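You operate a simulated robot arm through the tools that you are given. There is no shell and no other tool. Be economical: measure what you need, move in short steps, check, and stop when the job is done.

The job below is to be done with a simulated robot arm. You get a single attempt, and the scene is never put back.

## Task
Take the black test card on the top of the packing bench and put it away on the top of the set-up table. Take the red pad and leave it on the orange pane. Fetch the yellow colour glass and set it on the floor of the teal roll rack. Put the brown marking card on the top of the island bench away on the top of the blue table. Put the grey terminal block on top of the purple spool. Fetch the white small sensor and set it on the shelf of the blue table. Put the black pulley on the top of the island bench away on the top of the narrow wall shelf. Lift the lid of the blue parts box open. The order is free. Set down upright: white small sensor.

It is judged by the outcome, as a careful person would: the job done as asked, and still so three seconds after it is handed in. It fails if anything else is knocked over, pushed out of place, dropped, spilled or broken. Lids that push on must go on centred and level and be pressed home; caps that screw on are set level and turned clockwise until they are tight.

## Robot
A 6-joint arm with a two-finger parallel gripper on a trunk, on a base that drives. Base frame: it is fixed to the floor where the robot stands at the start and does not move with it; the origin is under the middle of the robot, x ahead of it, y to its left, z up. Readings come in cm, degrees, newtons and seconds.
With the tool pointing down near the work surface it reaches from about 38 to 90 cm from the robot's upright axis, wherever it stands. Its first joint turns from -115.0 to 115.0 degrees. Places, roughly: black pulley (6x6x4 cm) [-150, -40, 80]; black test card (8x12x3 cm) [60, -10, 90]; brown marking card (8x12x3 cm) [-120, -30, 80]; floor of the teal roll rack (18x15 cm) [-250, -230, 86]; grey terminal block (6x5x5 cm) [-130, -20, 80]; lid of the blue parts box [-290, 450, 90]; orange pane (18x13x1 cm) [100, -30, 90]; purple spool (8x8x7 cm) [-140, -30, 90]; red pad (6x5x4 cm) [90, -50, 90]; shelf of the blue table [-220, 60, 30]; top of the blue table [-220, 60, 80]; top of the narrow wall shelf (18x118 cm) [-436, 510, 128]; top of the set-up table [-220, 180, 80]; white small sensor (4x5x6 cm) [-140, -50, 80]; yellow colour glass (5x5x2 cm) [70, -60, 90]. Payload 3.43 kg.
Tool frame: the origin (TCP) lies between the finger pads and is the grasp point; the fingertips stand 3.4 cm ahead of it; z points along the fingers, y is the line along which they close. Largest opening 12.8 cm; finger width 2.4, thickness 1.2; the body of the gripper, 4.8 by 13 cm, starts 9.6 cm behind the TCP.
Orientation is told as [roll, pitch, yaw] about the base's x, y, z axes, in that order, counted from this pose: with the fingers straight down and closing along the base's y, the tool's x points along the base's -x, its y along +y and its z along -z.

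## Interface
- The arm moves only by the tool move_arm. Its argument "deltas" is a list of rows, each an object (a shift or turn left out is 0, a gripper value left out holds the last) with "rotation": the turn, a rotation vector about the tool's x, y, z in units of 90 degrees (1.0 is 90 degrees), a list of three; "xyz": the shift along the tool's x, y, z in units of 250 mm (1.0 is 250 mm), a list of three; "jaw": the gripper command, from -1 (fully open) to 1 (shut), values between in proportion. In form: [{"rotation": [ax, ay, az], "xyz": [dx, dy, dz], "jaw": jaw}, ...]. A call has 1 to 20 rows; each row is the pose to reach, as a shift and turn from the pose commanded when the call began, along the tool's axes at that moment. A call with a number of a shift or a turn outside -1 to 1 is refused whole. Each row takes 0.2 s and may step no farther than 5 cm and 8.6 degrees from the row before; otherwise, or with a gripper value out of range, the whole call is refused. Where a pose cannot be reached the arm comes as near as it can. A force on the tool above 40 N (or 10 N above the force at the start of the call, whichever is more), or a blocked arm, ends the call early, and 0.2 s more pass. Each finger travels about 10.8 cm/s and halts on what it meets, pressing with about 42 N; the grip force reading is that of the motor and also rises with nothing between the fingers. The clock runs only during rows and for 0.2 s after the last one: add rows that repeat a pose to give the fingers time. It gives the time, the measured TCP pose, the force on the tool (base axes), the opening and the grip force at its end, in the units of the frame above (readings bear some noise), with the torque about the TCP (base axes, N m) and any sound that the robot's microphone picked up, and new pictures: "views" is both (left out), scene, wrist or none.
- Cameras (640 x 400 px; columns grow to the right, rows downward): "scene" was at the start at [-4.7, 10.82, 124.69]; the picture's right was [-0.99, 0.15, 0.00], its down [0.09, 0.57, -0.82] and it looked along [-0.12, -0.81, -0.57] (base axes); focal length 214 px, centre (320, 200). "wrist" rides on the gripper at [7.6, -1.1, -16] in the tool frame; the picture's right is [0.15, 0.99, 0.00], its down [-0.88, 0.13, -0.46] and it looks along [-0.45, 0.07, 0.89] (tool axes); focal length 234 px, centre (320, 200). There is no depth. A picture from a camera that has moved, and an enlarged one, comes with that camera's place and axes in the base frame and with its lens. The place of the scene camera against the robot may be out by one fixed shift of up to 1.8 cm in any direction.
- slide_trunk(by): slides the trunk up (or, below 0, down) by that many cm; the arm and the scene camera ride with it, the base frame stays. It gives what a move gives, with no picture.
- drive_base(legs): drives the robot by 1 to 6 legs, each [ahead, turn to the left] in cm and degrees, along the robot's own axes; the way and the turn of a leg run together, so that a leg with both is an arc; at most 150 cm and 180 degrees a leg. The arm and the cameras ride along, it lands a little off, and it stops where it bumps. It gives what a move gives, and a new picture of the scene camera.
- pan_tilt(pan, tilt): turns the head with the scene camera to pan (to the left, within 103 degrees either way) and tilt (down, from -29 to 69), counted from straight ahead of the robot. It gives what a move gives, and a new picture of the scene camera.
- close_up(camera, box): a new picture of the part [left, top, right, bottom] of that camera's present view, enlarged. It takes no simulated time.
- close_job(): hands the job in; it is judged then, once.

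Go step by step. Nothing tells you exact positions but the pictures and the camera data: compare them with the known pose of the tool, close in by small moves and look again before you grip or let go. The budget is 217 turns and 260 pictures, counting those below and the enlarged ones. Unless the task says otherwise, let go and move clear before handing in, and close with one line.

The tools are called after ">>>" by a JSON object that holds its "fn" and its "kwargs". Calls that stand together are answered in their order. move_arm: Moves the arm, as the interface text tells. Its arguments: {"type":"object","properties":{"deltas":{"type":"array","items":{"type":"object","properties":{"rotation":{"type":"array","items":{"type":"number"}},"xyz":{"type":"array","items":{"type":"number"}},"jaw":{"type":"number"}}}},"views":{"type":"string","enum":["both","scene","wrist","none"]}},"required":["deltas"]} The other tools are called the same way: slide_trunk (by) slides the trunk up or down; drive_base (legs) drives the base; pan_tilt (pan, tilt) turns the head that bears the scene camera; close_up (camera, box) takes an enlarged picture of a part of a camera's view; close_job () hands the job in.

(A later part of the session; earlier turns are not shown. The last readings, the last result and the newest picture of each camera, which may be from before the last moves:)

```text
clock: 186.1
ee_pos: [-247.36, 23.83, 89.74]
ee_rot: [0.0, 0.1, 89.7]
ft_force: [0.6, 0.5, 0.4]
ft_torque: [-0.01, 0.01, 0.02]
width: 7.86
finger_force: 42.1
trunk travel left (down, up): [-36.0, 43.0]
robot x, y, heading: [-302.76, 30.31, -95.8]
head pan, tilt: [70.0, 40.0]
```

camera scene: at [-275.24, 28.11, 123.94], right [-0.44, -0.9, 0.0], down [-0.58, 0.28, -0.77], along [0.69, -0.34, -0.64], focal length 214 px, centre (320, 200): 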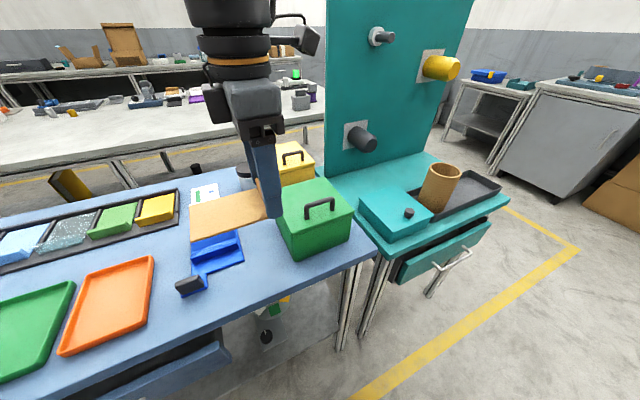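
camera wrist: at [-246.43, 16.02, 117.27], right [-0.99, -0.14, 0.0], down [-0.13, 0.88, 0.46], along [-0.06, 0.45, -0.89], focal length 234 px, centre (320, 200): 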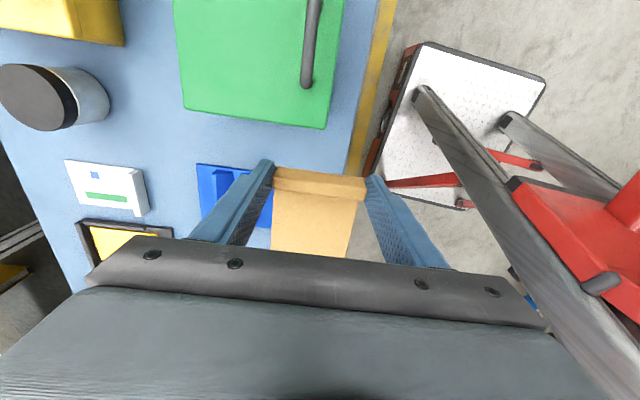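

Head is free and roll is back to zero. Now I lower by the arm to near contact.

>>> {"fn": "move_arm", "kwargs": {"deltas": [{"xyz": [0, 0, 0.1]}, {"xyz": [0, 0, 0.2]}, {"xyz": [0, 0, 0.2]}], "views": "scene"}}

>>> {"fn": "close_up", "kwargs": {"camera": "scene", "box": [150, 160, 310, 280]}}

```text
clock: 186.9
ee_pos: [-247.34, 23.77, 84.69]
ee_rot: [-0.1, 0.0, 89.8]
ft_force: [0.3, 0.0, -0.7]
ft_torque: [-0.03, 0.0, 0.0]
width: 7.89
finger_force: 41.7
trunk travel left (down, up): [-36.0, 43.0]
robot x, y, heading: [-302.72, 30.74, -96.1]
head pan, tilt: [70.0, 40.0]
camera scene: at [-275.65, 24.24, 109.94], right [-0.44, -0.9, 0.0], down [-0.58, 0.28, -0.77], along [0.69, -0.34, -0.64], focal length 214 px, centre (320, 200)
```

scene: 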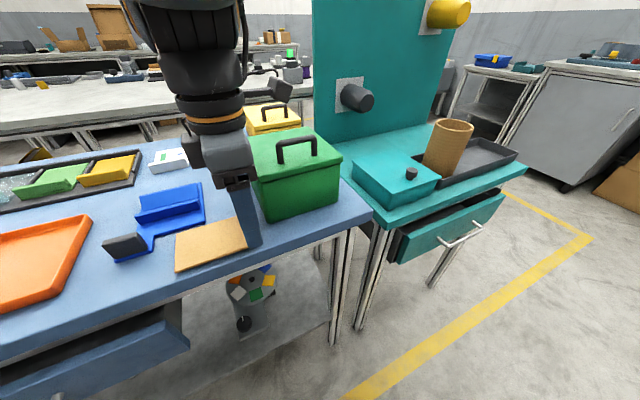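

```text
3.33 times, centred on (230, 220) of scene
camera zoom: at [-275.65, 24.24, 109.94], right [-0.44, -0.9, 0.0], down [-0.58, 0.28, -0.77], along [0.69, -0.34, -0.64], focal length 715 px, centre (620, 133)
```

zoom: 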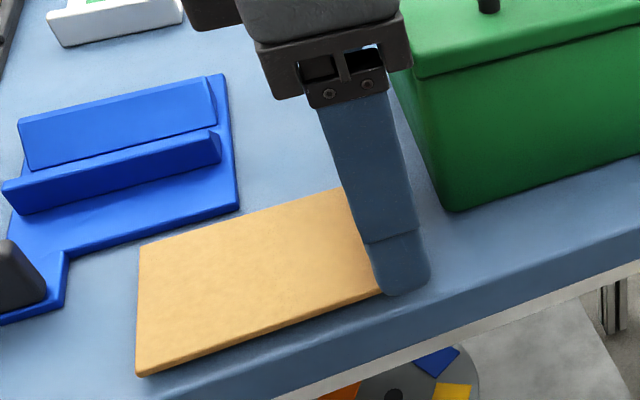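

>>> {"fn": "move_arm", "kwargs": {"deltas": [{"xyz": [0, 0, 0.008]}, {"xyz": [0, 0, 0.016]}, {"xyz": [0, 0, 0.024]}, {"xyz": [0, 0, 0.024]}], "views": "none"}}

>>> {"fn": "move_arm", "kwargs": {"deltas": [{"xyz": [0, 0, 0.008]}, {"xyz": [0, 0, 0.014]}, {"xyz": [0, 0, 0.014]}], "views": "none"}}

```text
clock: 187.9
ee_pos: [-247.25, 23.88, 84.08]
ee_rot: [0.0, 0.0, 89.7]
ft_force: [-0.5, -0.8, 3.2]
ft_torque: [0.31, 0.07, 0.06]
width: 7.86
finger_force: 42.1
trunk travel left (down, up): [-36.0, 43.0]
robot x, y, heading: [-302.65, 30.36, -96.1]
head pan, tilt: [70.0, 40.0]
```

```text
clock: 188.7
ee_pos: [-247.38, 23.84, 83.9]
ee_rot: [-0.2, -0.1, 89.7]
ft_force: [3.0, -3.9, 35.3]
ft_torque: [0.44, 0.29, -0.15]
width: 7.91
finger_force: 42.2
trunk travel left (down, up): [-36.0, 43.0]
robot x, y, heading: [-302.42, 30.55, -95.8]
head pan, tilt: [70.0, 40.0]
```

Contact (35 N): table at z≈80. I ease off 1.5 mm, open slightly and rise.

>>> {"fn": "move_arm", "kwargs": {"deltas": [{"xyz": [0, 0, -0.007]}, {"xyz": [0, 0, -0.007], "jaw": -0.33}, {"xyz": [0, 0, -0.007], "jaw": -0.36}, {"xyz": [0, 0, -0.007], "jaw": -0.36}, {"xyz": [0, 0, -0.1], "jaw": -0.36}, {"xyz": [0, 0, -0.28]}, {"xyz": [0, 0, -0.46]}, {"xyz": [0, 0, -0.64]}, {"xyz": [0, 0, -0.82]}], "views": "scene"}}

>>> {"fn": "close_up", "kwargs": {"camera": "scene", "box": [110, 160, 310, 300]}}

```text
clock: 190.7
ee_pos: [-247.24, 23.45, 104.1]
ee_rot: [0.0, 0.0, 89.7]
ft_force: [-0.3, 0.2, -0.5]
ft_torque: [0.0, 0.04, 0.0]
width: 8.67
finger_force: 0.1
trunk travel left (down, up): [-36.0, 43.0]
robot x, y, heading: [-302.52, 30.65, -96.1]
head pan, tilt: [70.0, 40.0]
camera scene: at [-275.64, 24.23, 109.94], right [-0.44, -0.9, 0.0], down [-0.58, 0.28, -0.77], along [0.69, -0.34, -0.64], focal length 214 px, centre (320, 200)
```

scene: 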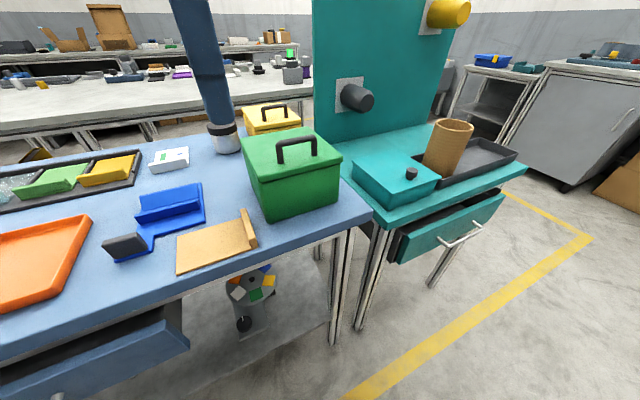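

```text
2.86 times, centred on (210, 230) of scene
camera zoom: at [-275.64, 24.23, 109.94], right [-0.44, -0.9, 0.0], down [-0.58, 0.28, -0.77], along [0.69, -0.34, -0.64], focal length 613 px, centre (634, 114)
```

zoom: 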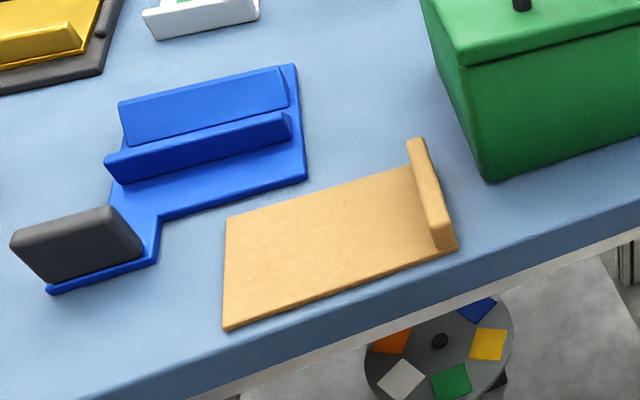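

The card lies well on the table. While here I inspect the shelf below for the sensor: I lower the trunk to look under.

>>> {"fn": "slide_trunk", "kwargs": {"by": -20}}

>>> {"fn": "pan_tilt", "kwargs": {"pan": 88, "tilt": 40}}

```text
clock: 192.9
ee_pos: [-247.45, 23.82, 84.26]
ee_rot: [0.0, 0.0, 89.7]
ft_force: [0.0, 0.2, -0.1]
ft_torque: [0.01, -0.01, -0.02]
width: 8.72
finger_force: 0.0
trunk travel left (down, up): [-16.0, 63.0]
robot x, y, heading: [-302.76, 30.19, -96.1]
head pan, tilt: [70.0, 40.0]
```

```text
clock: 193.7
ee_pos: [-247.34, 23.77, 84.17]
ee_rot: [0.0, 0.0, 89.7]
ft_force: [-0.5, 0.3, 0.0]
ft_torque: [-0.01, 0.04, -0.01]
width: 8.69
finger_force: 0.0
trunk travel left (down, up): [-16.0, 63.0]
robot x, y, heading: [-302.74, 30.61, -95.8]
head pan, tilt: [88.0, 40.0]
camera scene: at [-275.46, 21.24, 89.94], right [-0.14, -0.99, 0.0], down [-0.64, 0.09, -0.77], along [0.76, -0.11, -0.64], focal length 214 px, centre (320, 200)
```

scene: 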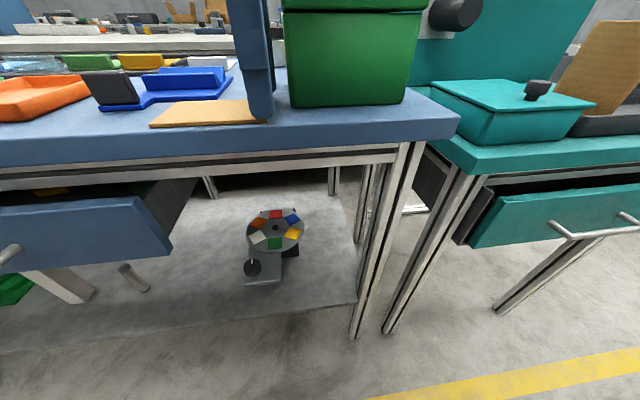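

The shelf has free space right of the colour wheel, about (-244,17). I raise the trunk back, fold the arm to the front, and go fetch the sensor.

>>> {"fn": "slide_trunk", "kwargs": {"by": 34}}

>>> {"fn": "move_arm", "kwargs": {"deltas": [{"xyz": [0.13, 0.14, 0]}, {"xyz": [0.26, 0.28, 0]}, {"xyz": [0.39, 0.42, 0]}, {"xyz": [0.52, 0.56, 0]}, {"xyz": [0.65, 0.7, 0]}, {"xyz": [0.78, 0.84, 0]}], "views": "none"}}

>>> {"fn": "move_arm", "kwargs": {"deltas": [{"xyz": [0.13, 0.14, 0]}, {"xyz": [0.26, 0.28, 0]}, {"xyz": [0.39, 0.42, 0]}, {"xyz": [0.52, 0.56, 0]}, {"xyz": [0.65, 0.7, 0]}, {"xyz": [0.78, 0.84, 0]}], "views": "none"}}

```text
clock: 197.0
ee_pos: [-247.32, 23.85, 118.08]
ee_rot: [0.0, 0.0, 89.7]
ft_force: [-0.1, -1.4, 0.4]
ft_torque: [0.0, 0.0, 0.0]
width: 8.7
finger_force: 0.1
trunk travel left (down, up): [-50.0, 29.0]
robot x, y, heading: [-302.46, 30.4, -95.9]
head pan, tilt: [88.0, 40.0]
```

```text
clock: 198.4
ee_pos: [-268.43, 4.4, 118.17]
ee_rot: [0.0, -0.2, 89.9]
ft_force: [0.1, 0.3, -0.2]
ft_torque: [-0.02, 0.07, 0.0]
width: 8.69
finger_force: 0.2
trunk travel left (down, up): [-50.0, 29.0]
robot x, y, heading: [-302.6, 30.77, -96.1]
head pan, tilt: [88.0, 40.0]
```

```text
clock: 199.8
ee_pos: [-289.75, -14.99, 118.55]
ee_rot: [0.0, 0.0, 89.7]
ft_force: [0.0, 0.0, 0.2]
ft_torque: [-0.02, 0.01, 0.0]
width: 8.7
finger_force: 0.1
trunk travel left (down, up): [-50.0, 29.0]
robot x, y, heading: [-302.61, 31.02, -95.9]
head pan, tilt: [88.0, 40.0]
```

I unwind the wrist turn, then drive back south and around to the island.

>>> {"fn": "move_arm", "kwargs": {"deltas": [{"rotation": [0, 0, 0.09]}, {"rotation": [0, 0, 0.18]}, {"rotation": [0, 0, 0.27]}, {"rotation": [0, 0, 0.36]}, {"rotation": [0, 0, 0.45]}, {"rotation": [0, 0, 0.54]}, {"rotation": [0, 0, 0.63]}, {"rotation": [0, 0, 0.72]}, {"rotation": [0, 0, 0.81]}, {"rotation": [0, 0, 0.9]}, {"rotation": [0, 0, 0.99]}], "views": "none"}}

>>> {"fn": "move_arm", "kwargs": {"deltas": [{"rotation": [0, 0, 0.09]}, {"rotation": [0, 0, 0.18]}, {"rotation": [0, 0, 0.27]}, {"rotation": [0, 0, 0.36]}, {"rotation": [0, 0, 0.45]}, {"rotation": [0, 0, 0.54]}, {"rotation": [0, 0, 0.63]}, {"rotation": [0, 0, 0.72]}, {"rotation": [0, 0, 0.81]}, {"rotation": [0, 0, 0.9]}, {"rotation": [0, 0, 0.99]}], "views": "none"}}

>>> {"fn": "drive_base", "kwargs": {"legs": [[0, 6], [140, 0], [22, 0], [0, 90], [150, 0]]}}

```text
clock: 202.2
ee_pos: [-289.69, -15.07, 118.3]
ee_rot: [0.0, 0.0, 0.4]
ft_force: [-0.4, 0.5, 0.8]
ft_torque: [-0.03, 0.04, 0.03]
width: 8.69
finger_force: 0.2
trunk travel left (down, up): [-50.0, 29.0]
robot x, y, heading: [-302.68, 30.65, -95.8]
head pan, tilt: [88.0, 40.0]
```

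```text
clock: 204.6
ee_pos: [-289.53, -14.99, 118.15]
ee_rot: [0.0, 0.0, -88.6]
ft_force: [0.9, -0.2, -0.5]
ft_torque: [0.0, 0.0, -0.02]
width: 8.71
finger_force: 0.1
trunk travel left (down, up): [-50.0, 29.0]
robot x, y, heading: [-302.68, 30.27, -96.0]
head pan, tilt: [88.0, 40.0]
```

```text
clock: 224.5
ee_pos: [-109.69, -121.14, 118.21]
ee_rot: [0.0, 0.0, 6.7]
ft_force: [-0.5, -0.2, 0.6]
ft_torque: [-0.03, 0.01, 0.01]
width: 8.68
finger_force: 0.1
trunk travel left (down, up): [-50.0, 29.0]
robot x, y, heading: [-154.17, -138.07, -0.7]
head pan, tilt: [88.0, 40.0]
camera scene: at [-156.55, -110.11, 123.94], right [1.0, -0.05, 0.0], down [-0.03, -0.64, -0.77], along [0.04, 0.77, -0.64], focal length 214 px, centre (320, 200)
```

scene: 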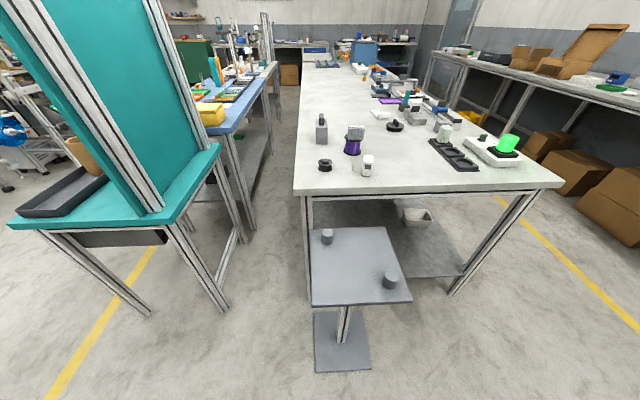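

I'm well oriented with the island on the left. I shuffle closer: back off at an angle, then forward to about (-150,-117).

>>> {"fn": "drive_base", "kwargs": {"legs": [[0, -34], [-36, 0], [0, 35], [34, 0]]}}

>>> {"fn": "pan_tilt", "kwargs": {"pan": 70, "tilt": 40}}

```text
clock: 231.9
ee_pos: [-105.59, -99.64, 118.31]
ee_rot: [0.0, 0.0, 8.1]
ft_force: [-0.3, -0.4, 0.2]
ft_torque: [-0.02, -0.02, 0.02]
width: 8.68
finger_force: 0.1
trunk travel left (down, up): [-50.0, 29.0]
robot x, y, heading: [-149.37, -117.87, 0.4]
head pan, tilt: [88.0, 40.0]
camera scene: at [-152.7, -89.69, 123.94], right [1.0, -0.02, 0.0], down [-0.02, -0.64, -0.77], along [0.02, 0.77, -0.64], focal length 214 px, centre (320, 200)
```

scene: 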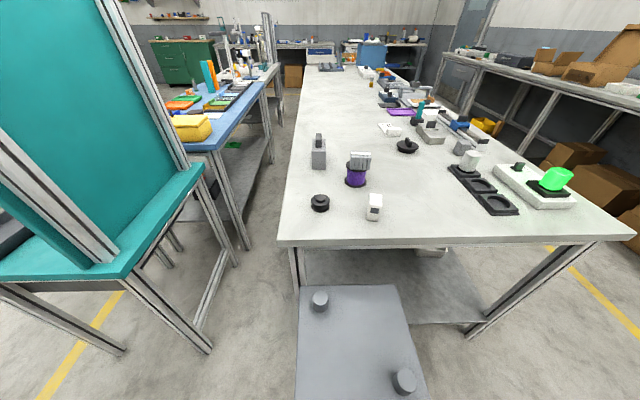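

```text
clock: 232.7
ee_pos: [-105.6, -99.6, 118.31]
ee_rot: [0.1, 0.0, 8.1]
ft_force: [0.2, -0.7, 0.1]
ft_torque: [-0.01, -0.01, 0.0]
width: 8.7
finger_force: 0.0
trunk travel left (down, up): [-50.0, 29.0]
robot x, y, heading: [-149.27, -117.7, 0.6]
head pan, tilt: [70.0, 40.0]
camera scene: at [-150.09, -90.17, 123.94], right [0.94, -0.33, 0.0], down [-0.21, -0.61, -0.77], along [0.25, 0.72, -0.64], focal length 214 px, centre (320, 200)
```

scene: 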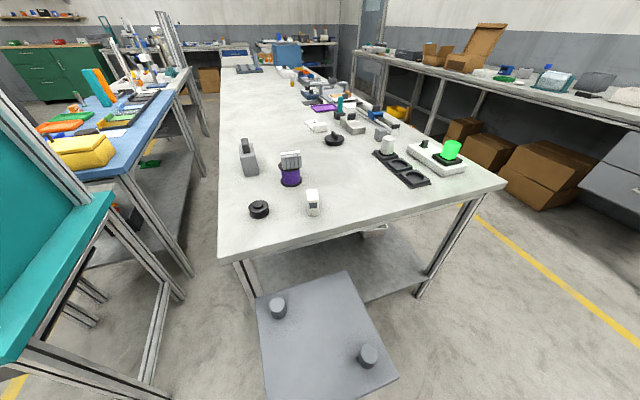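

Good stance. I check the sensor's orientation closely.

>>> {"fn": "close_up", "kwargs": {"camera": "scene", "box": [230, 160, 350, 235]}}

```text
5.33 times, centred on (290, 198) of scene
camera zoom: at [-150.09, -90.17, 123.94], right [0.94, -0.33, 0.0], down [-0.21, -0.61, -0.77], along [0.25, 0.72, -0.64], focal length 1144 px, centre (480, 213)
```

zoom: 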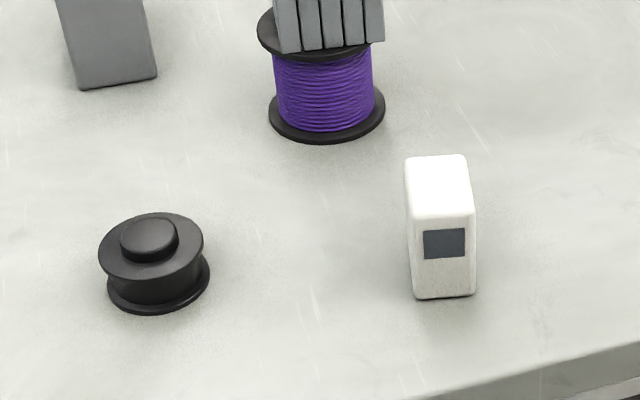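

Sensor faces about 75° direction, near (-137,-46.5). I bring the arm round to a pre-pose with yaw 75.

>>> {"fn": "move_arm", "kwargs": {"deltas": [{"xyz": [0.124, 0.129, 0], "rotation": [0, 0, -0.074]}, {"xyz": [0.248, 0.258, 0], "rotation": [0, 0, -0.148]}, {"xyz": [0.372, 0.387, 0], "rotation": [0, 0, -0.222]}, {"xyz": [0.496, 0.516, 0], "rotation": [0, 0, -0.296]}, {"xyz": [0.62, 0.645, 0], "rotation": [0, 0, -0.37]}], "views": "none"}}

>>> {"fn": "move_arm", "kwargs": {"deltas": [{"xyz": [0.033, 0.176, 0], "rotation": [0, 0, -0.074]}, {"xyz": [0.066, 0.352, 0], "rotation": [0, 0, -0.148]}, {"xyz": [0.1, 0.528, 0], "rotation": [0, 0, -0.222]}, {"xyz": [0.133, 0.704, 0], "rotation": [0, 0, -0.296]}, {"xyz": [0.166, 0.88, 0], "rotation": [0, 0, -0.373]}], "views": "wrist"}}

```text
clock: 233.9
ee_pos: [-122.91, -85.7, 118.5]
ee_rot: [0.0, -0.1, 41.6]
ft_force: [-0.3, 0.2, -0.5]
ft_torque: [0.05, -0.03, 0.02]
width: 8.7
finger_force: 0.1
trunk travel left (down, up): [-50.0, 29.0]
robot x, y, heading: [-149.32, -117.6, 0.7]
head pan, tilt: [70.0, 40.0]
```

```text
clock: 235.1
ee_pos: [-140.99, -72.41, 118.47]
ee_rot: [0.0, 0.1, 75.1]
ft_force: [0.3, -0.3, 1.1]
ft_torque: [0.07, 0.04, 0.01]
width: 8.7
finger_force: 0.0
trunk travel left (down, up): [-50.0, 29.0]
robot x, y, heading: [-149.29, -117.69, 0.4]
head pan, tilt: [70.0, 40.0]
camera wrist: at [-141.84, -80.03, 134.44], right [-0.99, 0.11, 0.0], down [0.1, 0.88, 0.46], along [0.05, 0.45, -0.89], focal length 234 px, centre (320, 200)
```

wrist: 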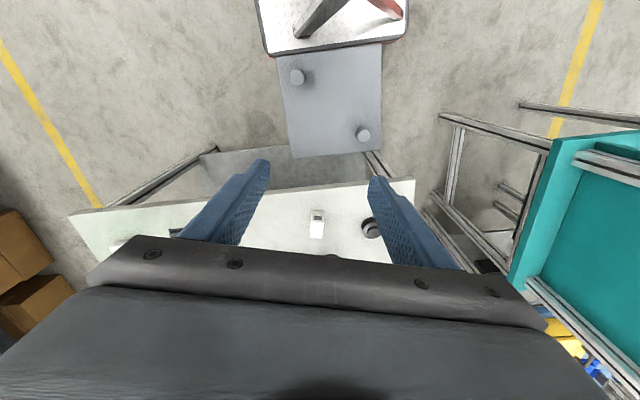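

Now I tilt the tool 45° toward the island while moving to a point short of the sensor.

>>> {"fn": "move_arm", "kwargs": {"deltas": [{"xyz": [-0.097, 0.019, 0.143], "rotation": [0, -0.083, 0]}, {"xyz": [-0.194, 0.038, 0.286], "rotation": [0, -0.166, 0]}, {"xyz": [-0.291, 0.057, 0.43], "rotation": [0, -0.25, 0]}, {"xyz": [-0.388, 0.076, 0.573], "rotation": [0, -0.333, 0]}, {"xyz": [-0.485, 0.095, 0.716], "rotation": [0, -0.416, 0]}, {"xyz": [-0.582, 0.114, 0.86], "rotation": [0, -0.5, 0]}, {"xyz": [-0.582, 0.114, 0.86], "rotation": [0, -0.5, 0]}], "views": "both"}}

>>> {"fn": "close_up", "kwargs": {"camera": "scene", "box": [230, 140, 390, 260]}}

```text
clock: 236.7
ee_pos: [-140.1, -57.2, 96.58]
ee_rot: [0.2, -45.1, 74.9]
ft_force: [-1.6, 0.8, -0.5]
ft_torque: [-0.01, -0.01, 0.01]
width: 8.69
finger_force: 0.0
trunk travel left (down, up): [-50.0, 29.0]
robot x, y, heading: [-149.38, -117.62, 0.6]
head pan, tilt: [70.0, 40.0]
camera scene: at [-149.82, -90.77, 123.06], right [0.92, -0.38, 0.0], down [-0.28, -0.67, -0.69], along [0.27, 0.64, -0.72], focal length 214 px, centre (320, 200)
camera wrist: at [-143.32, -73.57, 102.53], right [-0.98, 0.16, -0.1], down [-0.05, 0.32, 0.95], along [0.18, 0.93, -0.31], focal length 234 px, centre (320, 200)
```

scene: 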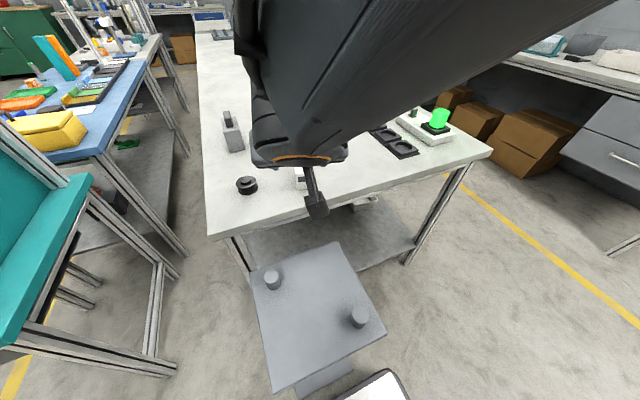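
wrist: 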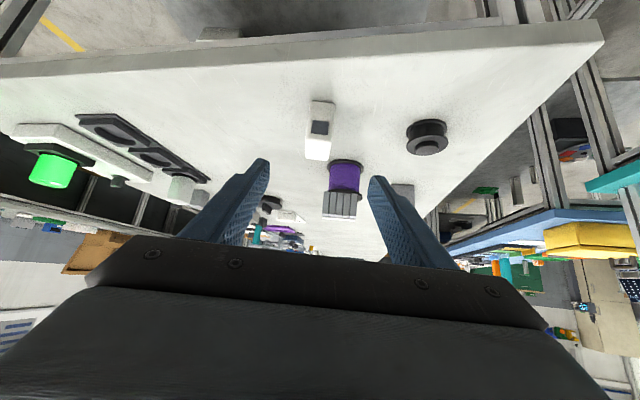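

```text
3.33 times, centred on (310, 200) of scene
camera zoom: at [-149.82, -90.77, 123.06], right [0.92, -0.38, 0.0], down [-0.28, -0.67, -0.69], along [0.27, 0.64, -0.72], focal length 715 px, centre (353, 200)
```

zoom: 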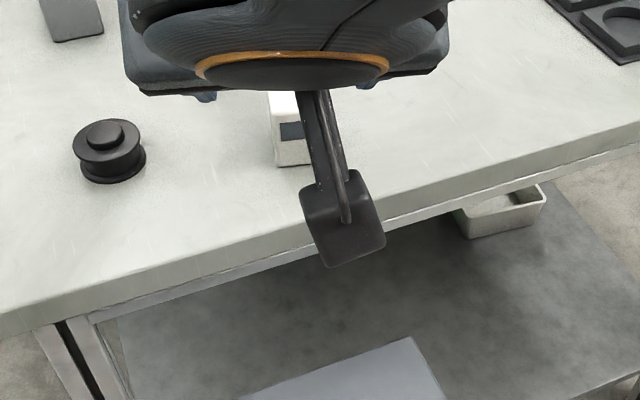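

The arm again nudges the head, so I raise the arm 20 cm and lower the trunk 20 cm to keep the links apart.

>>> {"fn": "move_arm", "kwargs": {"deltas": [{"xyz": [-0.113, 0, -0.113]}, {"xyz": [-0.226, 0, -0.226]}, {"xyz": [-0.34, 0, -0.34]}, {"xyz": [-0.453, 0, -0.453]}, {"xyz": [-0.566, 0, -0.565]}, {"xyz": [-0.566, 0, -0.565]}], "views": "none"}}

>>> {"fn": "slide_trunk", "kwargs": {"by": -20}}

>>> {"fn": "pan_tilt", "kwargs": {"pan": 60, "tilt": 30}}

```text
clock: 238.1
ee_pos: [-139.92, -57.29, 116.61]
ee_rot: [0.0, -45.1, 75.0]
ft_force: [0.4, 0.2, -0.5]
ft_torque: [0.01, 0.02, 0.0]
width: 8.7
finger_force: 0.1
trunk travel left (down, up): [-50.0, 29.0]
robot x, y, heading: [-149.19, -117.69, 0.8]
head pan, tilt: [70.0, 40.0]
```

```text
clock: 240.2
ee_pos: [-139.8, -57.22, 96.69]
ee_rot: [0.1, -45.0, 75.1]
ft_force: [0.4, 0.3, -0.3]
ft_torque: [-0.02, -0.03, 0.01]
width: 8.7
finger_force: 0.0
trunk travel left (down, up): [-30.0, 49.0]
robot x, y, heading: [-149.02, -117.67, 0.7]
head pan, tilt: [70.0, 40.0]
```

```text
clock: 241.0
ee_pos: [-139.8, -57.23, 96.72]
ee_rot: [0.0, -44.9, 75.1]
ft_force: [0.0, -0.4, -0.1]
ft_torque: [0.0, -0.03, -0.01]
width: 8.72
finger_force: 0.1
trunk travel left (down, up): [-30.0, 49.0]
robot x, y, heading: [-149.14, -117.89, 0.7]
head pan, tilt: [60.0, 30.0]
camera scene: at [-142.91, -90.25, 105.47], right [0.87, -0.49, 0.0], down [-0.25, -0.44, -0.87], along [0.42, 0.75, -0.5], focal length 214 px, centre (320, 200)
```

scene: 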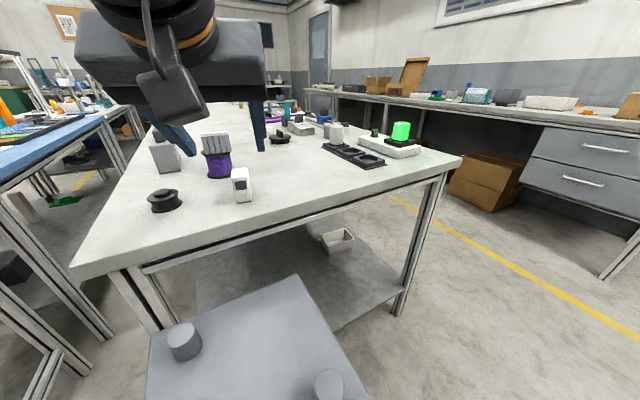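

Free now. I advance along the tool axis toward the sensor, pausing short of it.

>>> {"fn": "move_arm", "kwargs": {"deltas": [{"xyz": [0.01, -0.02, 0.16]}, {"xyz": [0.02, -0.02, 0.3]}, {"xyz": [0.02, -0.02, 0.36]}, {"xyz": [0.02, -0.02, 0.36]}], "views": "both"}}

>>> {"fn": "close_up", "kwargs": {"camera": "wrist", "box": [240, 90, 400, 190]}}

>>> {"fn": "close_up", "kwargs": {"camera": "scene", "box": [130, 60, 300, 220]}}

```text
clock: 242.0
ee_pos: [-137.82, -51.45, 90.06]
ee_rot: [0.0, -45.0, 75.0]
ft_force: [-0.2, -0.4, 0.0]
ft_torque: [-0.02, -0.01, 0.0]
width: 8.74
finger_force: 0.0
trunk travel left (down, up): [-30.0, 49.0]
robot x, y, heading: [-149.39, -117.63, 0.6]
head pan, tilt: [60.0, 30.0]
camera scene: at [-142.91, -90.24, 105.48], right [0.87, -0.49, 0.0], down [-0.25, -0.44, -0.87], along [0.43, 0.75, -0.5], focal length 214 px, centre (320, 200)
camera wrist: at [-141.05, -67.9, 95.95], right [-0.98, 0.16, -0.1], down [-0.05, 0.32, 0.94], along [0.18, 0.93, -0.31], focal length 234 px, centre (320, 200)
```

scene: 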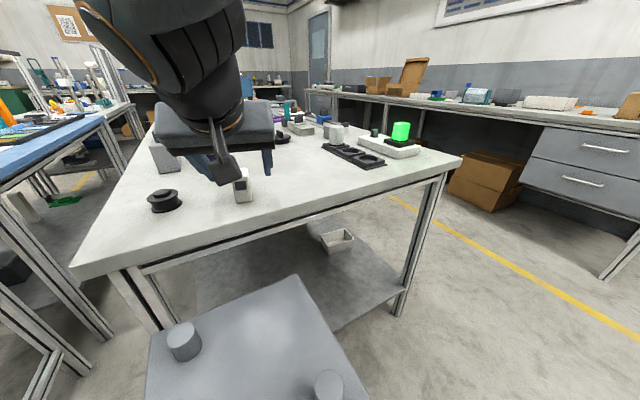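
wrist: 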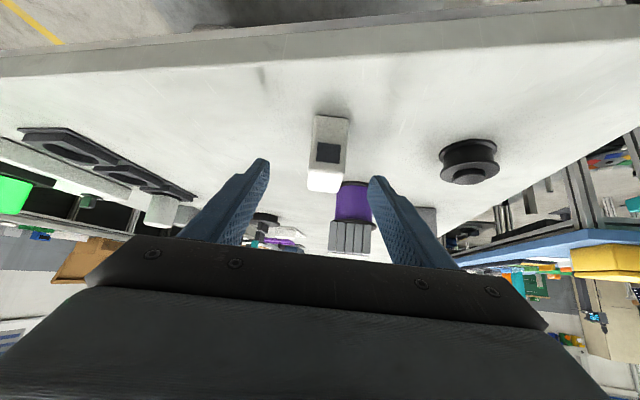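

```text
4.00 times, centred on (320, 140) of wrist
camera zoom: at [-141.05, -67.9, 95.95], right [-0.98, 0.16, -0.1], down [-0.05, 0.32, 0.94], along [0.18, 0.93, -0.31], focal length 937 px, centre (320, 440)
```

zoom: 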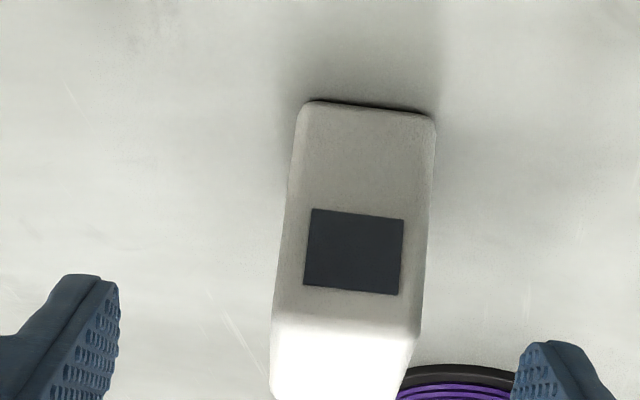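

```text
2.50 times, centred on (215, 140) of scene
camera zoom: at [-142.91, -90.24, 105.48], right [0.87, -0.49, 0.0], down [-0.25, -0.44, -0.87], along [0.43, 0.75, -0.5], focal length 536 px, centre (582, 350)
```

zoom: 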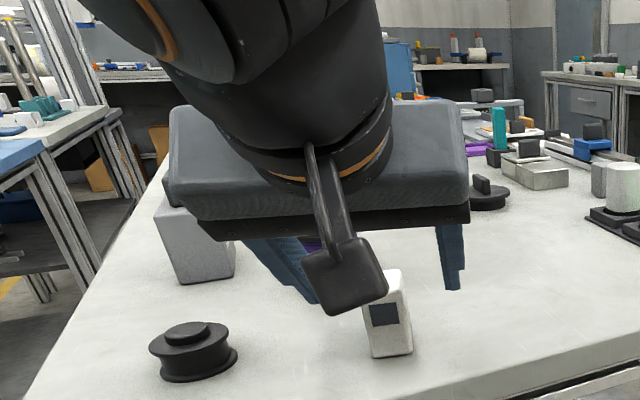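

Aligned (bottom edge parallel to the jaw). I move in the last 5.5 cm.

>>> {"fn": "move_arm", "kwargs": {"deltas": [{"xyz": [0.003, 0.012, 0.08]}, {"xyz": [0.006, 0.012, 0.16]}, {"xyz": [0.006, 0.012, 0.215]}, {"xyz": [0.006, 0.012, 0.215]}], "views": "both"}}

>>> {"fn": "close_up", "kwargs": {"camera": "wrist", "box": [220, 100, 420, 225]}}

```text
clock: 243.0
ee_pos: [-137.34, -47.79, 86.05]
ee_rot: [0.0, -45.0, 74.9]
ft_force: [0.0, 0.1, 0.0]
ft_torque: [0.0, -0.01, 0.02]
width: 8.71
finger_force: 0.1
trunk travel left (down, up): [-30.0, 49.0]
robot x, y, heading: [-149.1, -117.65, 0.7]
head pan, tilt: [60.0, 30.0]
camera scene: at [-142.91, -90.24, 105.48], right [0.87, -0.49, 0.0], down [-0.25, -0.44, -0.87], along [0.43, 0.75, -0.5], focal length 214 px, centre (320, 200)
camera wrist: at [-140.55, -64.22, 92.03], right [-0.98, 0.16, -0.1], down [-0.05, 0.32, 0.94], along [0.18, 0.93, -0.31], focal length 234 px, centre (320, 200)
```

scene: 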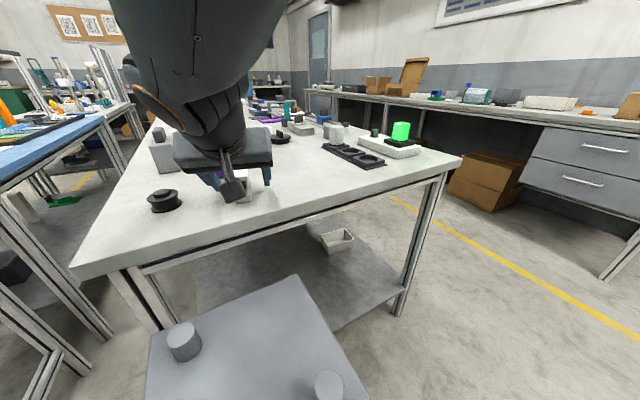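
wrist: 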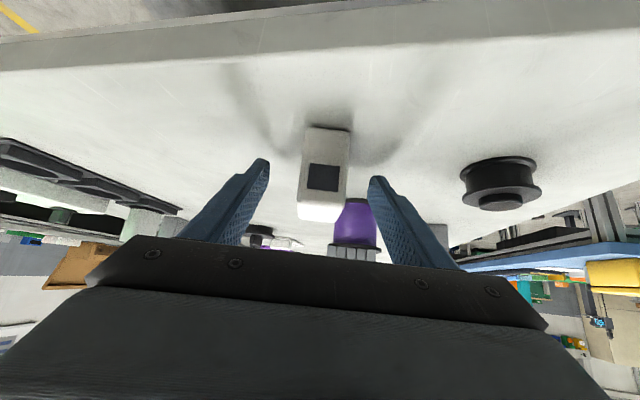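

```text
3.20 times, centred on (320, 162) of wrist
camera zoom: at [-140.55, -64.22, 92.03], right [-0.98, 0.16, -0.1], down [-0.05, 0.32, 0.94], along [0.18, 0.93, -0.31], focal length 749 px, centre (320, 320)
```

zoom: 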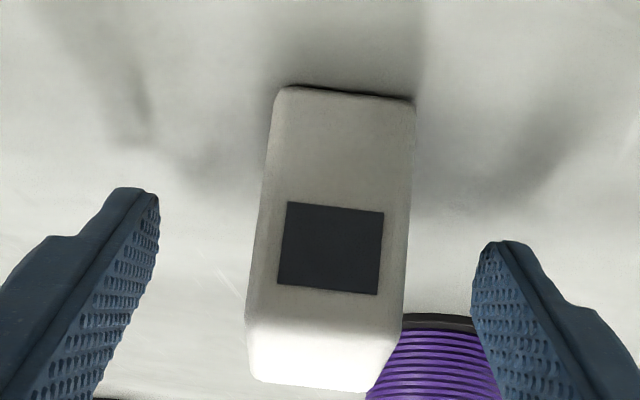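

The fingers straddle the sensor at mid-height. I close and lift straight up.

>>> {"fn": "move_arm", "kwargs": {"deltas": [{"jaw": 1}, {"jaw": 1}, {"jaw": 1}, {"jaw": 1}, {"jaw": 1}], "views": "none"}}

>>> {"fn": "move_arm", "kwargs": {"deltas": [{"xyz": [-0.056, 0, -0.056]}, {"xyz": [-0.17, 0, -0.17]}, {"xyz": [-0.28, 0, -0.28]}, {"xyz": [-0.39, 0, -0.39]}, {"xyz": [-0.5, 0, -0.5]}], "views": "both"}}

```text
clock: 244.2
ee_pos: [-137.23, -47.84, 86.06]
ee_rot: [-0.1, -45.0, 75.0]
ft_force: [-0.4, 1.1, 1.5]
ft_torque: [0.03, -0.05, 0.0]
width: 3.13
finger_force: 42.1
trunk travel left (down, up): [-30.0, 49.0]
robot x, y, heading: [-149.29, -117.49, 0.5]
head pan, tilt: [60.0, 30.0]
```

```text
clock: 245.4
ee_pos: [-137.23, -47.83, 103.84]
ee_rot: [0.0, -45.0, 75.0]
ft_force: [0.3, 0.2, -1.1]
ft_torque: [-0.02, 0.0, -0.01]
width: 3.13
finger_force: 42.2
trunk travel left (down, up): [-30.0, 49.0]
robot x, y, heading: [-149.69, -117.63, 0.6]
head pan, tilt: [60.0, 30.0]
camera scene: at [-142.9, -90.23, 105.47], right [0.87, -0.49, 0.0], down [-0.25, -0.44, -0.87], along [0.43, 0.75, -0.5], focal length 214 px, centre (320, 200)
camera wrist: at [-140.47, -64.23, 109.72], right [-0.98, 0.16, -0.1], down [-0.05, 0.32, 0.94], along [0.18, 0.93, -0.31], focal length 234 px, centre (320, 200)
```

scene: 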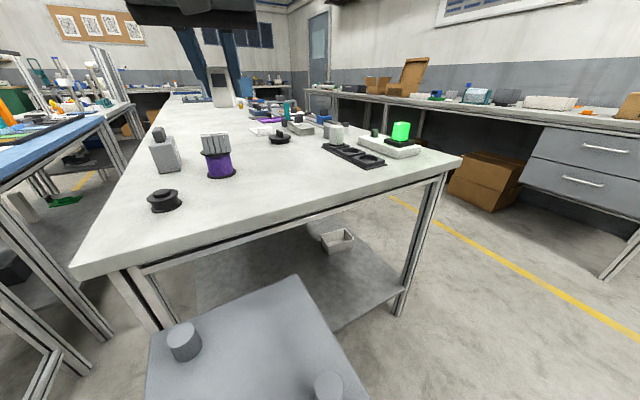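
wrist: 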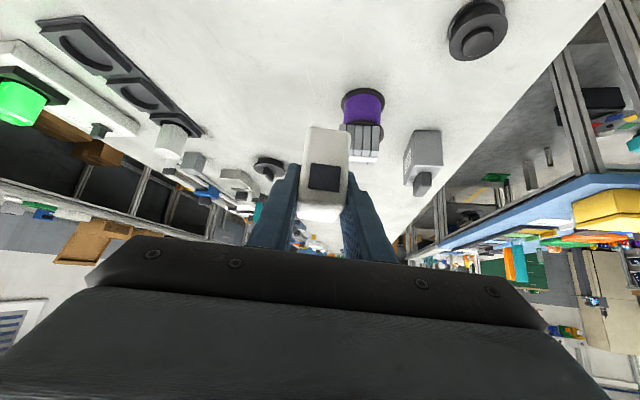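

Sensor held. I swing the arm step by step to the robot's front, keeping the tilt.

>>> {"fn": "move_arm", "kwargs": {"deltas": [{"xyz": [0.042, -0.148, -0.042], "rotation": [0.031, 0, 0.031]}, {"xyz": [0.084, -0.297, -0.084], "rotation": [0.063, 0, 0.063]}, {"xyz": [0.127, -0.445, -0.127], "rotation": [0.094, 0, 0.094]}, {"xyz": [0.169, -0.594, -0.169], "rotation": [0.126, 0, 0.126]}, {"xyz": [0.211, -0.742, -0.211], "rotation": [0.157, 0, 0.157]}], "views": "none"}}

```text
clock: 246.6
ee_pos: [-121.0, -60.07, 103.48]
ee_rot: [0.0, -44.9, 55.0]
ft_force: [0.3, 0.2, -1.7]
ft_torque: [0.0, 0.01, -0.01]
width: 3.17
finger_force: 42.2
trunk travel left (down, up): [-30.0, 49.0]
robot x, y, heading: [-149.45, -117.34, 0.6]
head pan, tilt: [60.0, 30.0]
```

>>> {"fn": "move_arm", "kwargs": {"deltas": [{"xyz": [0.029, -0.165, -0.029], "rotation": [0.031, 0, 0.031]}, {"xyz": [0.057, -0.33, -0.057], "rotation": [0.063, 0, 0.063]}, {"xyz": [0.086, -0.496, -0.086], "rotation": [0.094, 0, 0.094]}, {"xyz": [0.114, -0.66, -0.114], "rotation": [0.126, 0, 0.126]}, {"xyz": [0.143, -0.826, -0.143], "rotation": [0.157, 0, 0.157]}], "views": "none"}}

>>> {"fn": "move_arm", "kwargs": {"deltas": [{"xyz": [0.014, -0.182, -0.014], "rotation": [0.031, 0, 0.031]}, {"xyz": [0.028, -0.363, -0.028], "rotation": [0.063, 0, 0.063]}, {"xyz": [0.042, -0.545, -0.042], "rotation": [0.094, 0, 0.094]}, {"xyz": [0.056, -0.726, -0.056], "rotation": [0.126, 0, 0.126]}, {"xyz": [0.07, -0.908, -0.07], "rotation": [0.157, 0, 0.157]}], "views": "none"}}

>>> {"fn": "move_arm", "kwargs": {"deltas": [{"xyz": [0.005, -0.18, -0.005], "rotation": [0.031, 0, 0.031]}, {"xyz": [0.01, -0.36, -0.01], "rotation": [0.063, 0, 0.063]}, {"xyz": [0.015, -0.54, -0.015], "rotation": [0.094, 0, 0.094]}, {"xyz": [0.02, -0.72, -0.02], "rotation": [0.126, 0, 0.126]}, {"xyz": [0.025, -0.9, -0.025], "rotation": [0.157, 0, 0.157]}], "views": "scene"}}

```text
clock: 247.8
ee_pos: [-107.08, -75.63, 103.72]
ee_rot: [-0.1, -45.0, 35.0]
ft_force: [-0.3, 0.1, -1.1]
ft_torque: [0.02, -0.02, 0.0]
width: 3.13
finger_force: 41.6
trunk travel left (down, up): [-30.0, 49.0]
robot x, y, heading: [-149.52, -118.03, 0.7]
head pan, tilt: [60.0, 30.0]
```

```text
clock: 249.0
ee_pos: [-92.38, -92.79, 104.25]
ee_rot: [-0.1, -44.9, 15.0]
ft_force: [0.6, -0.2, -0.9]
ft_torque: [-0.02, -0.01, -0.02]
width: 3.15
finger_force: 42.2
out of reach, approached as far as the arm can: row 1, 2, 3, 4, 5
trunk travel left (down, up): [-30.0, 49.0]
robot x, y, heading: [-149.07, -118.1, 0.4]
head pan, tilt: [60.0, 30.0]
```

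```text
clock: 250.2
ee_pos: [-85.3, -114.46, 104.53]
ee_rot: [0.1, -44.9, -5.1]
ft_force: [0.1, 0.0, -1.0]
ft_torque: [0.01, 0.02, 0.0]
width: 3.13
finger_force: 41.7
out of reach, approached as far as the arm can: row 1, 2, 3, 4, 5
trunk travel left (down, up): [-30.0, 49.0]
robot x, y, heading: [-149.38, -118.03, 0.6]
head pan, tilt: [60.0, 30.0]
camera scene: at [-142.9, -90.25, 105.48], right [0.87, -0.49, 0.0], down [-0.25, -0.44, -0.87], along [0.43, 0.75, -0.5], focal length 214 px, centre (320, 200)
```

scene: 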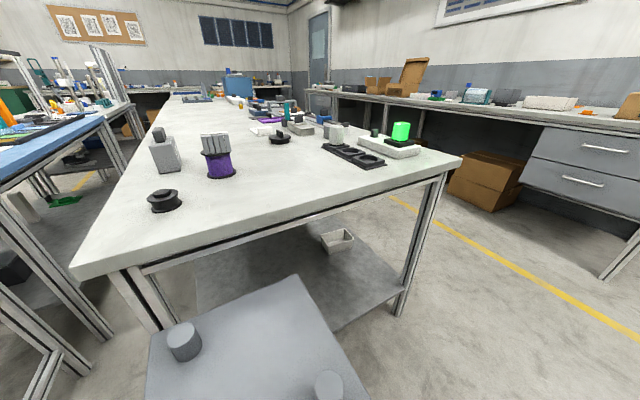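

Now I back west, turn north, and stop at about (-335,15) facing the blue table.

>>> {"fn": "drive_base", "kwargs": {"legs": [[-150, 0], [-34, 0], [0, 90], [133, 0]]}}

```text
clock: 269.6
ee_pos: [-332.07, 76.48, 104.49]
ee_rot: [0.1, -44.8, 82.4]
ft_force: [-0.2, 0.0, -0.8]
ft_torque: [0.01, 0.01, -0.01]
width: 3.11
finger_force: 41.8
trunk travel left (down, up): [-30.0, 49.0]
robot x, y, heading: [-331.94, 12.27, 88.0]
head pan, tilt: [60.0, 30.0]
camera scene: at [-358.8, 20.2, 105.48], right [0.53, 0.85, 0.0], down [0.42, -0.27, -0.87], along [-0.73, 0.46, -0.5], focal length 214 px, centre (320, 200)
```

scene: 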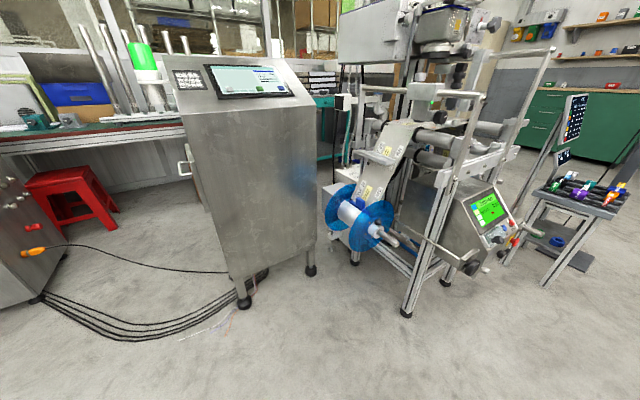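

Clear around. I turn right to face the table and look.

>>> {"fn": "drive_base", "kwargs": {"legs": [[0, -88]]}}

>>> {"fn": "slide_trunk", "kwargs": {"by": -30}}

>>> {"fn": "pan_tilt", "kwargs": {"pan": -10, "tilt": 25}}

```text
clock: 273.7
ee_pos: [-267.71, 15.59, 104.42]
ee_rot: [0.0, -44.9, -5.1]
ft_force: [-0.6, 0.1, -0.6]
ft_torque: [0.03, 0.0, 0.03]
width: 3.15
finger_force: 42.3
trunk travel left (down, up): [-30.0, 49.0]
robot x, y, heading: [-331.48, 12.45, 0.5]
head pan, tilt: [60.0, 30.0]
camera scene: at [-325.16, 39.83, 105.48], right [0.87, -0.49, 0.0], down [-0.25, -0.43, -0.87], along [0.43, 0.75, -0.5], focal length 214 px, centre (320, 200)
```

scene: 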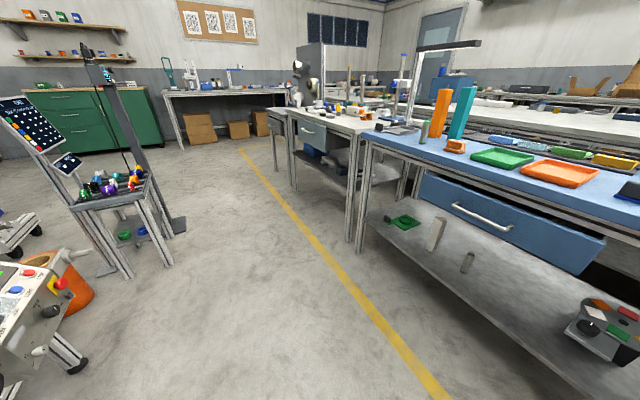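

```text
clock: 276.7
ee_pos: [-259.35, 15.54, 74.54]
ee_rot: [-0.2, -44.7, -5.1]
ft_force: [-0.1, 0.3, -0.7]
ft_torque: [-0.02, -0.02, 0.02]
width: 3.16
finger_force: 41.9
trunk travel left (down, up): [0.0, 79.0]
robot x, y, heading: [-331.62, 12.29, 0.6]
head pan, tilt: [60.0, 30.0]
```

```text
clock: 278.1
ee_pos: [-259.31, 15.63, 74.53]
ee_rot: [-0.1, -44.7, -5.1]
ft_force: [1.2, 0.8, -2.3]
ft_torque: [-0.02, 0.01, 0.02]
width: 3.14
finger_force: 41.5
trunk travel left (down, up): [0.0, 79.0]
robot x, y, heading: [-331.91, 12.55, 0.1]
head pan, tilt: [-10.0, 25.0]
camera scene: at [-312.19, 30.5, 76.27], right [-0.17, -0.99, 0.0], down [-0.42, 0.07, -0.91], along [0.89, -0.15, -0.42], focal length 214 px, centre (320, 200)
```

scene: 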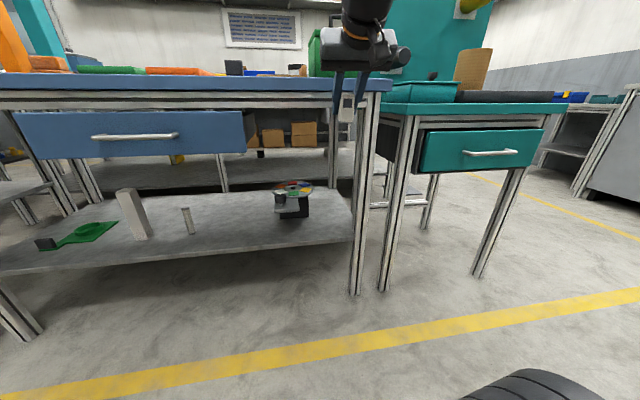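

The shelf is visible. I check the colour-wheel device and the free area in front of it.

>>> {"fn": "close_up", "kwargs": {"camera": "scene", "box": [220, 150, 380, 260]}}

```text
3.64 times, centred on (300, 205) of scene
camera zoom: at [-312.19, 30.5, 76.27], right [-0.17, -0.99, 0.0], down [-0.42, 0.07, -0.91], along [0.89, -0.15, -0.42], focal length 780 px, centre (393, 182)
```

zoom: 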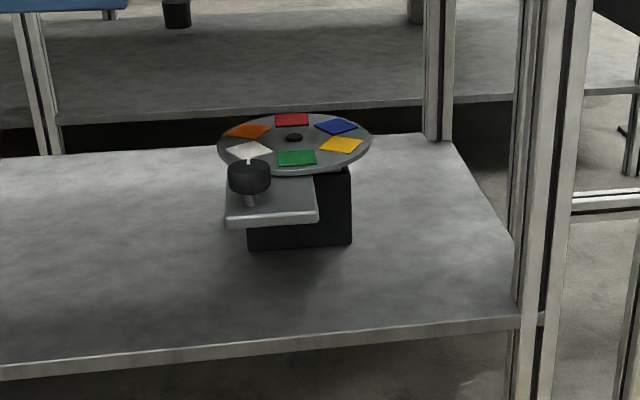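

Free depth in front of the device is about 15 cm. I aim for (-243.5, 33) on the shelf; first I go down outside the table edge.

>>> {"fn": "move_arm", "kwargs": {"deltas": [{"xyz": [0.115, 0.085, 0.083]}, {"xyz": [0.23, 0.17, 0.166]}, {"xyz": [0.345, 0.256, 0.249]}, {"xyz": [0.46, 0.341, 0.332]}, {"xyz": [0.575, 0.426, 0.415]}, {"xyz": [0.69, 0.512, 0.498]}, {"xyz": [0.805, 0.597, 0.581]}, {"xyz": [0.92, 0.682, 0.664]}], "views": "both"}}

```text
clock: 279.9
ee_pos: [-262.51, 32.76, 46.1]
ee_rot: [-0.2, -44.8, -5.1]
ft_force: [-0.5, 0.0, -1.8]
ft_torque: [-0.03, 0.01, -0.03]
width: 3.14
finger_force: 42.0
trunk travel left (down, up): [0.0, 79.0]
robot x, y, heading: [-331.59, 12.58, 0.4]
head pan, tilt: [-10.0, 25.0]
camera scene: at [-312.19, 30.5, 76.27], right [-0.17, -0.99, 0.0], down [-0.42, 0.07, -0.91], along [0.89, -0.15, -0.42], focal length 214 px, centre (320, 200)
camera wrist: at [-279.23, 33.16, 52.3], right [-0.01, 0.99, -0.1], down [0.32, 0.1, 0.94], along [0.95, -0.02, -0.32], focal length 234 px, centre (320, 200)
```

scene: 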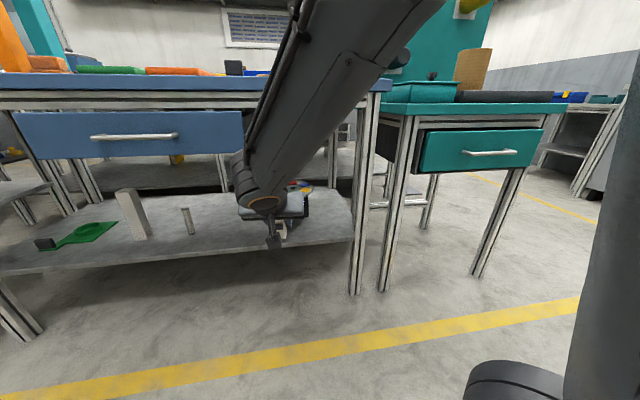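
wrist: 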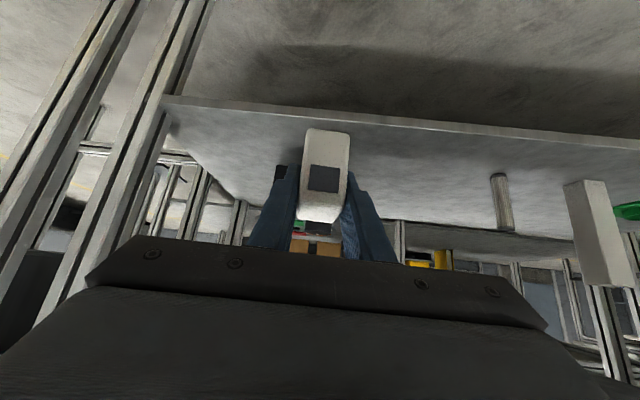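

Shelf top ≈29.8. I move in over the shelf edge, keeping the sensor's base a few cm above it.

>>> {"fn": "move_arm", "kwargs": {"deltas": [{"xyz": [-0.04, 0, 0.14]}, {"xyz": [-0.08, 0, 0.28]}, {"xyz": [-0.12, 0, 0.42]}, {"xyz": [-0.155, 0, 0.55]}, {"xyz": [-0.155, 0, 0.55]}], "views": "both"}}

>>> {"fn": "close_up", "kwargs": {"camera": "scene", "box": [220, 50, 400, 260]}}

```text
clock: 281.1
ee_pos: [-250.38, 31.69, 39.2]
ee_rot: [-0.1, -44.8, -5.0]
ft_force: [-16.7, 3.1, 2.4]
ft_torque: [-0.02, -0.36, 0.31]
width: 3.14
finger_force: 42.3
trunk travel left (down, up): [0.0, 79.0]
robot x, y, heading: [-331.62, 12.87, 0.3]
head pan, tilt: [-10.0, 25.0]
camera scene: at [-312.26, 30.52, 76.29], right [-0.17, -0.99, 0.0], down [-0.42, 0.07, -0.91], along [0.89, -0.15, -0.42], focal length 214 px, centre (320, 200)
camera wrist: at [-267.1, 32.03, 45.33], right [-0.02, 0.99, -0.1], down [0.32, 0.1, 0.94], along [0.95, -0.02, -0.32], focal length 234 px, centre (320, 200)
```

scene: 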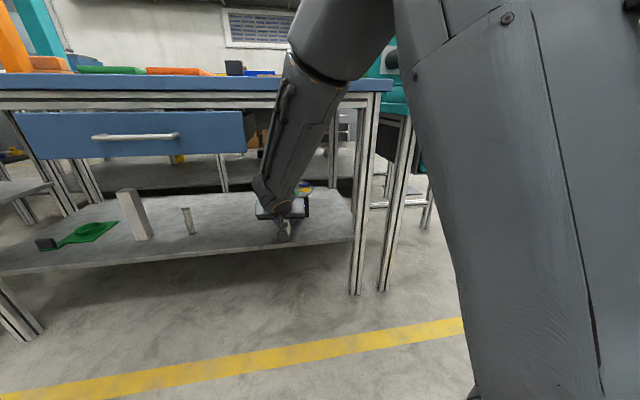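
wrist: 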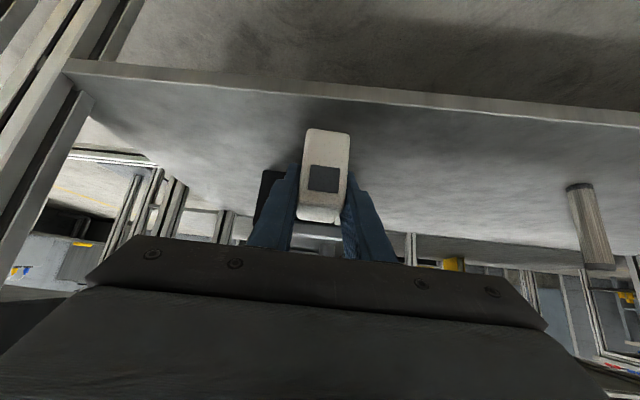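

```text
1.90 times, centred on (310, 155) of scene
camera zoom: at [-312.26, 30.52, 76.29], right [-0.17, -0.99, 0.0], down [-0.42, 0.07, -0.91], along [0.89, -0.15, -0.42], focal length 408 px, centre (339, 286)
```

zoom: 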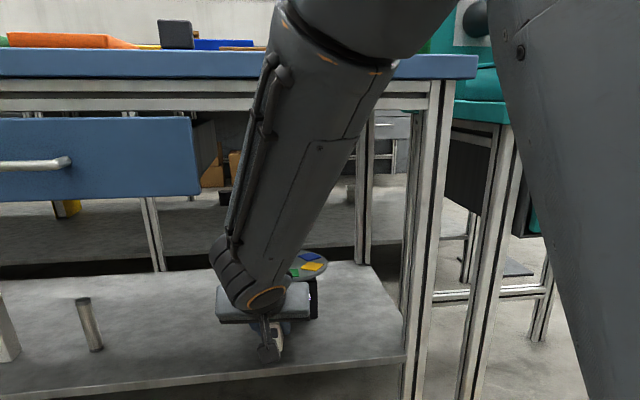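

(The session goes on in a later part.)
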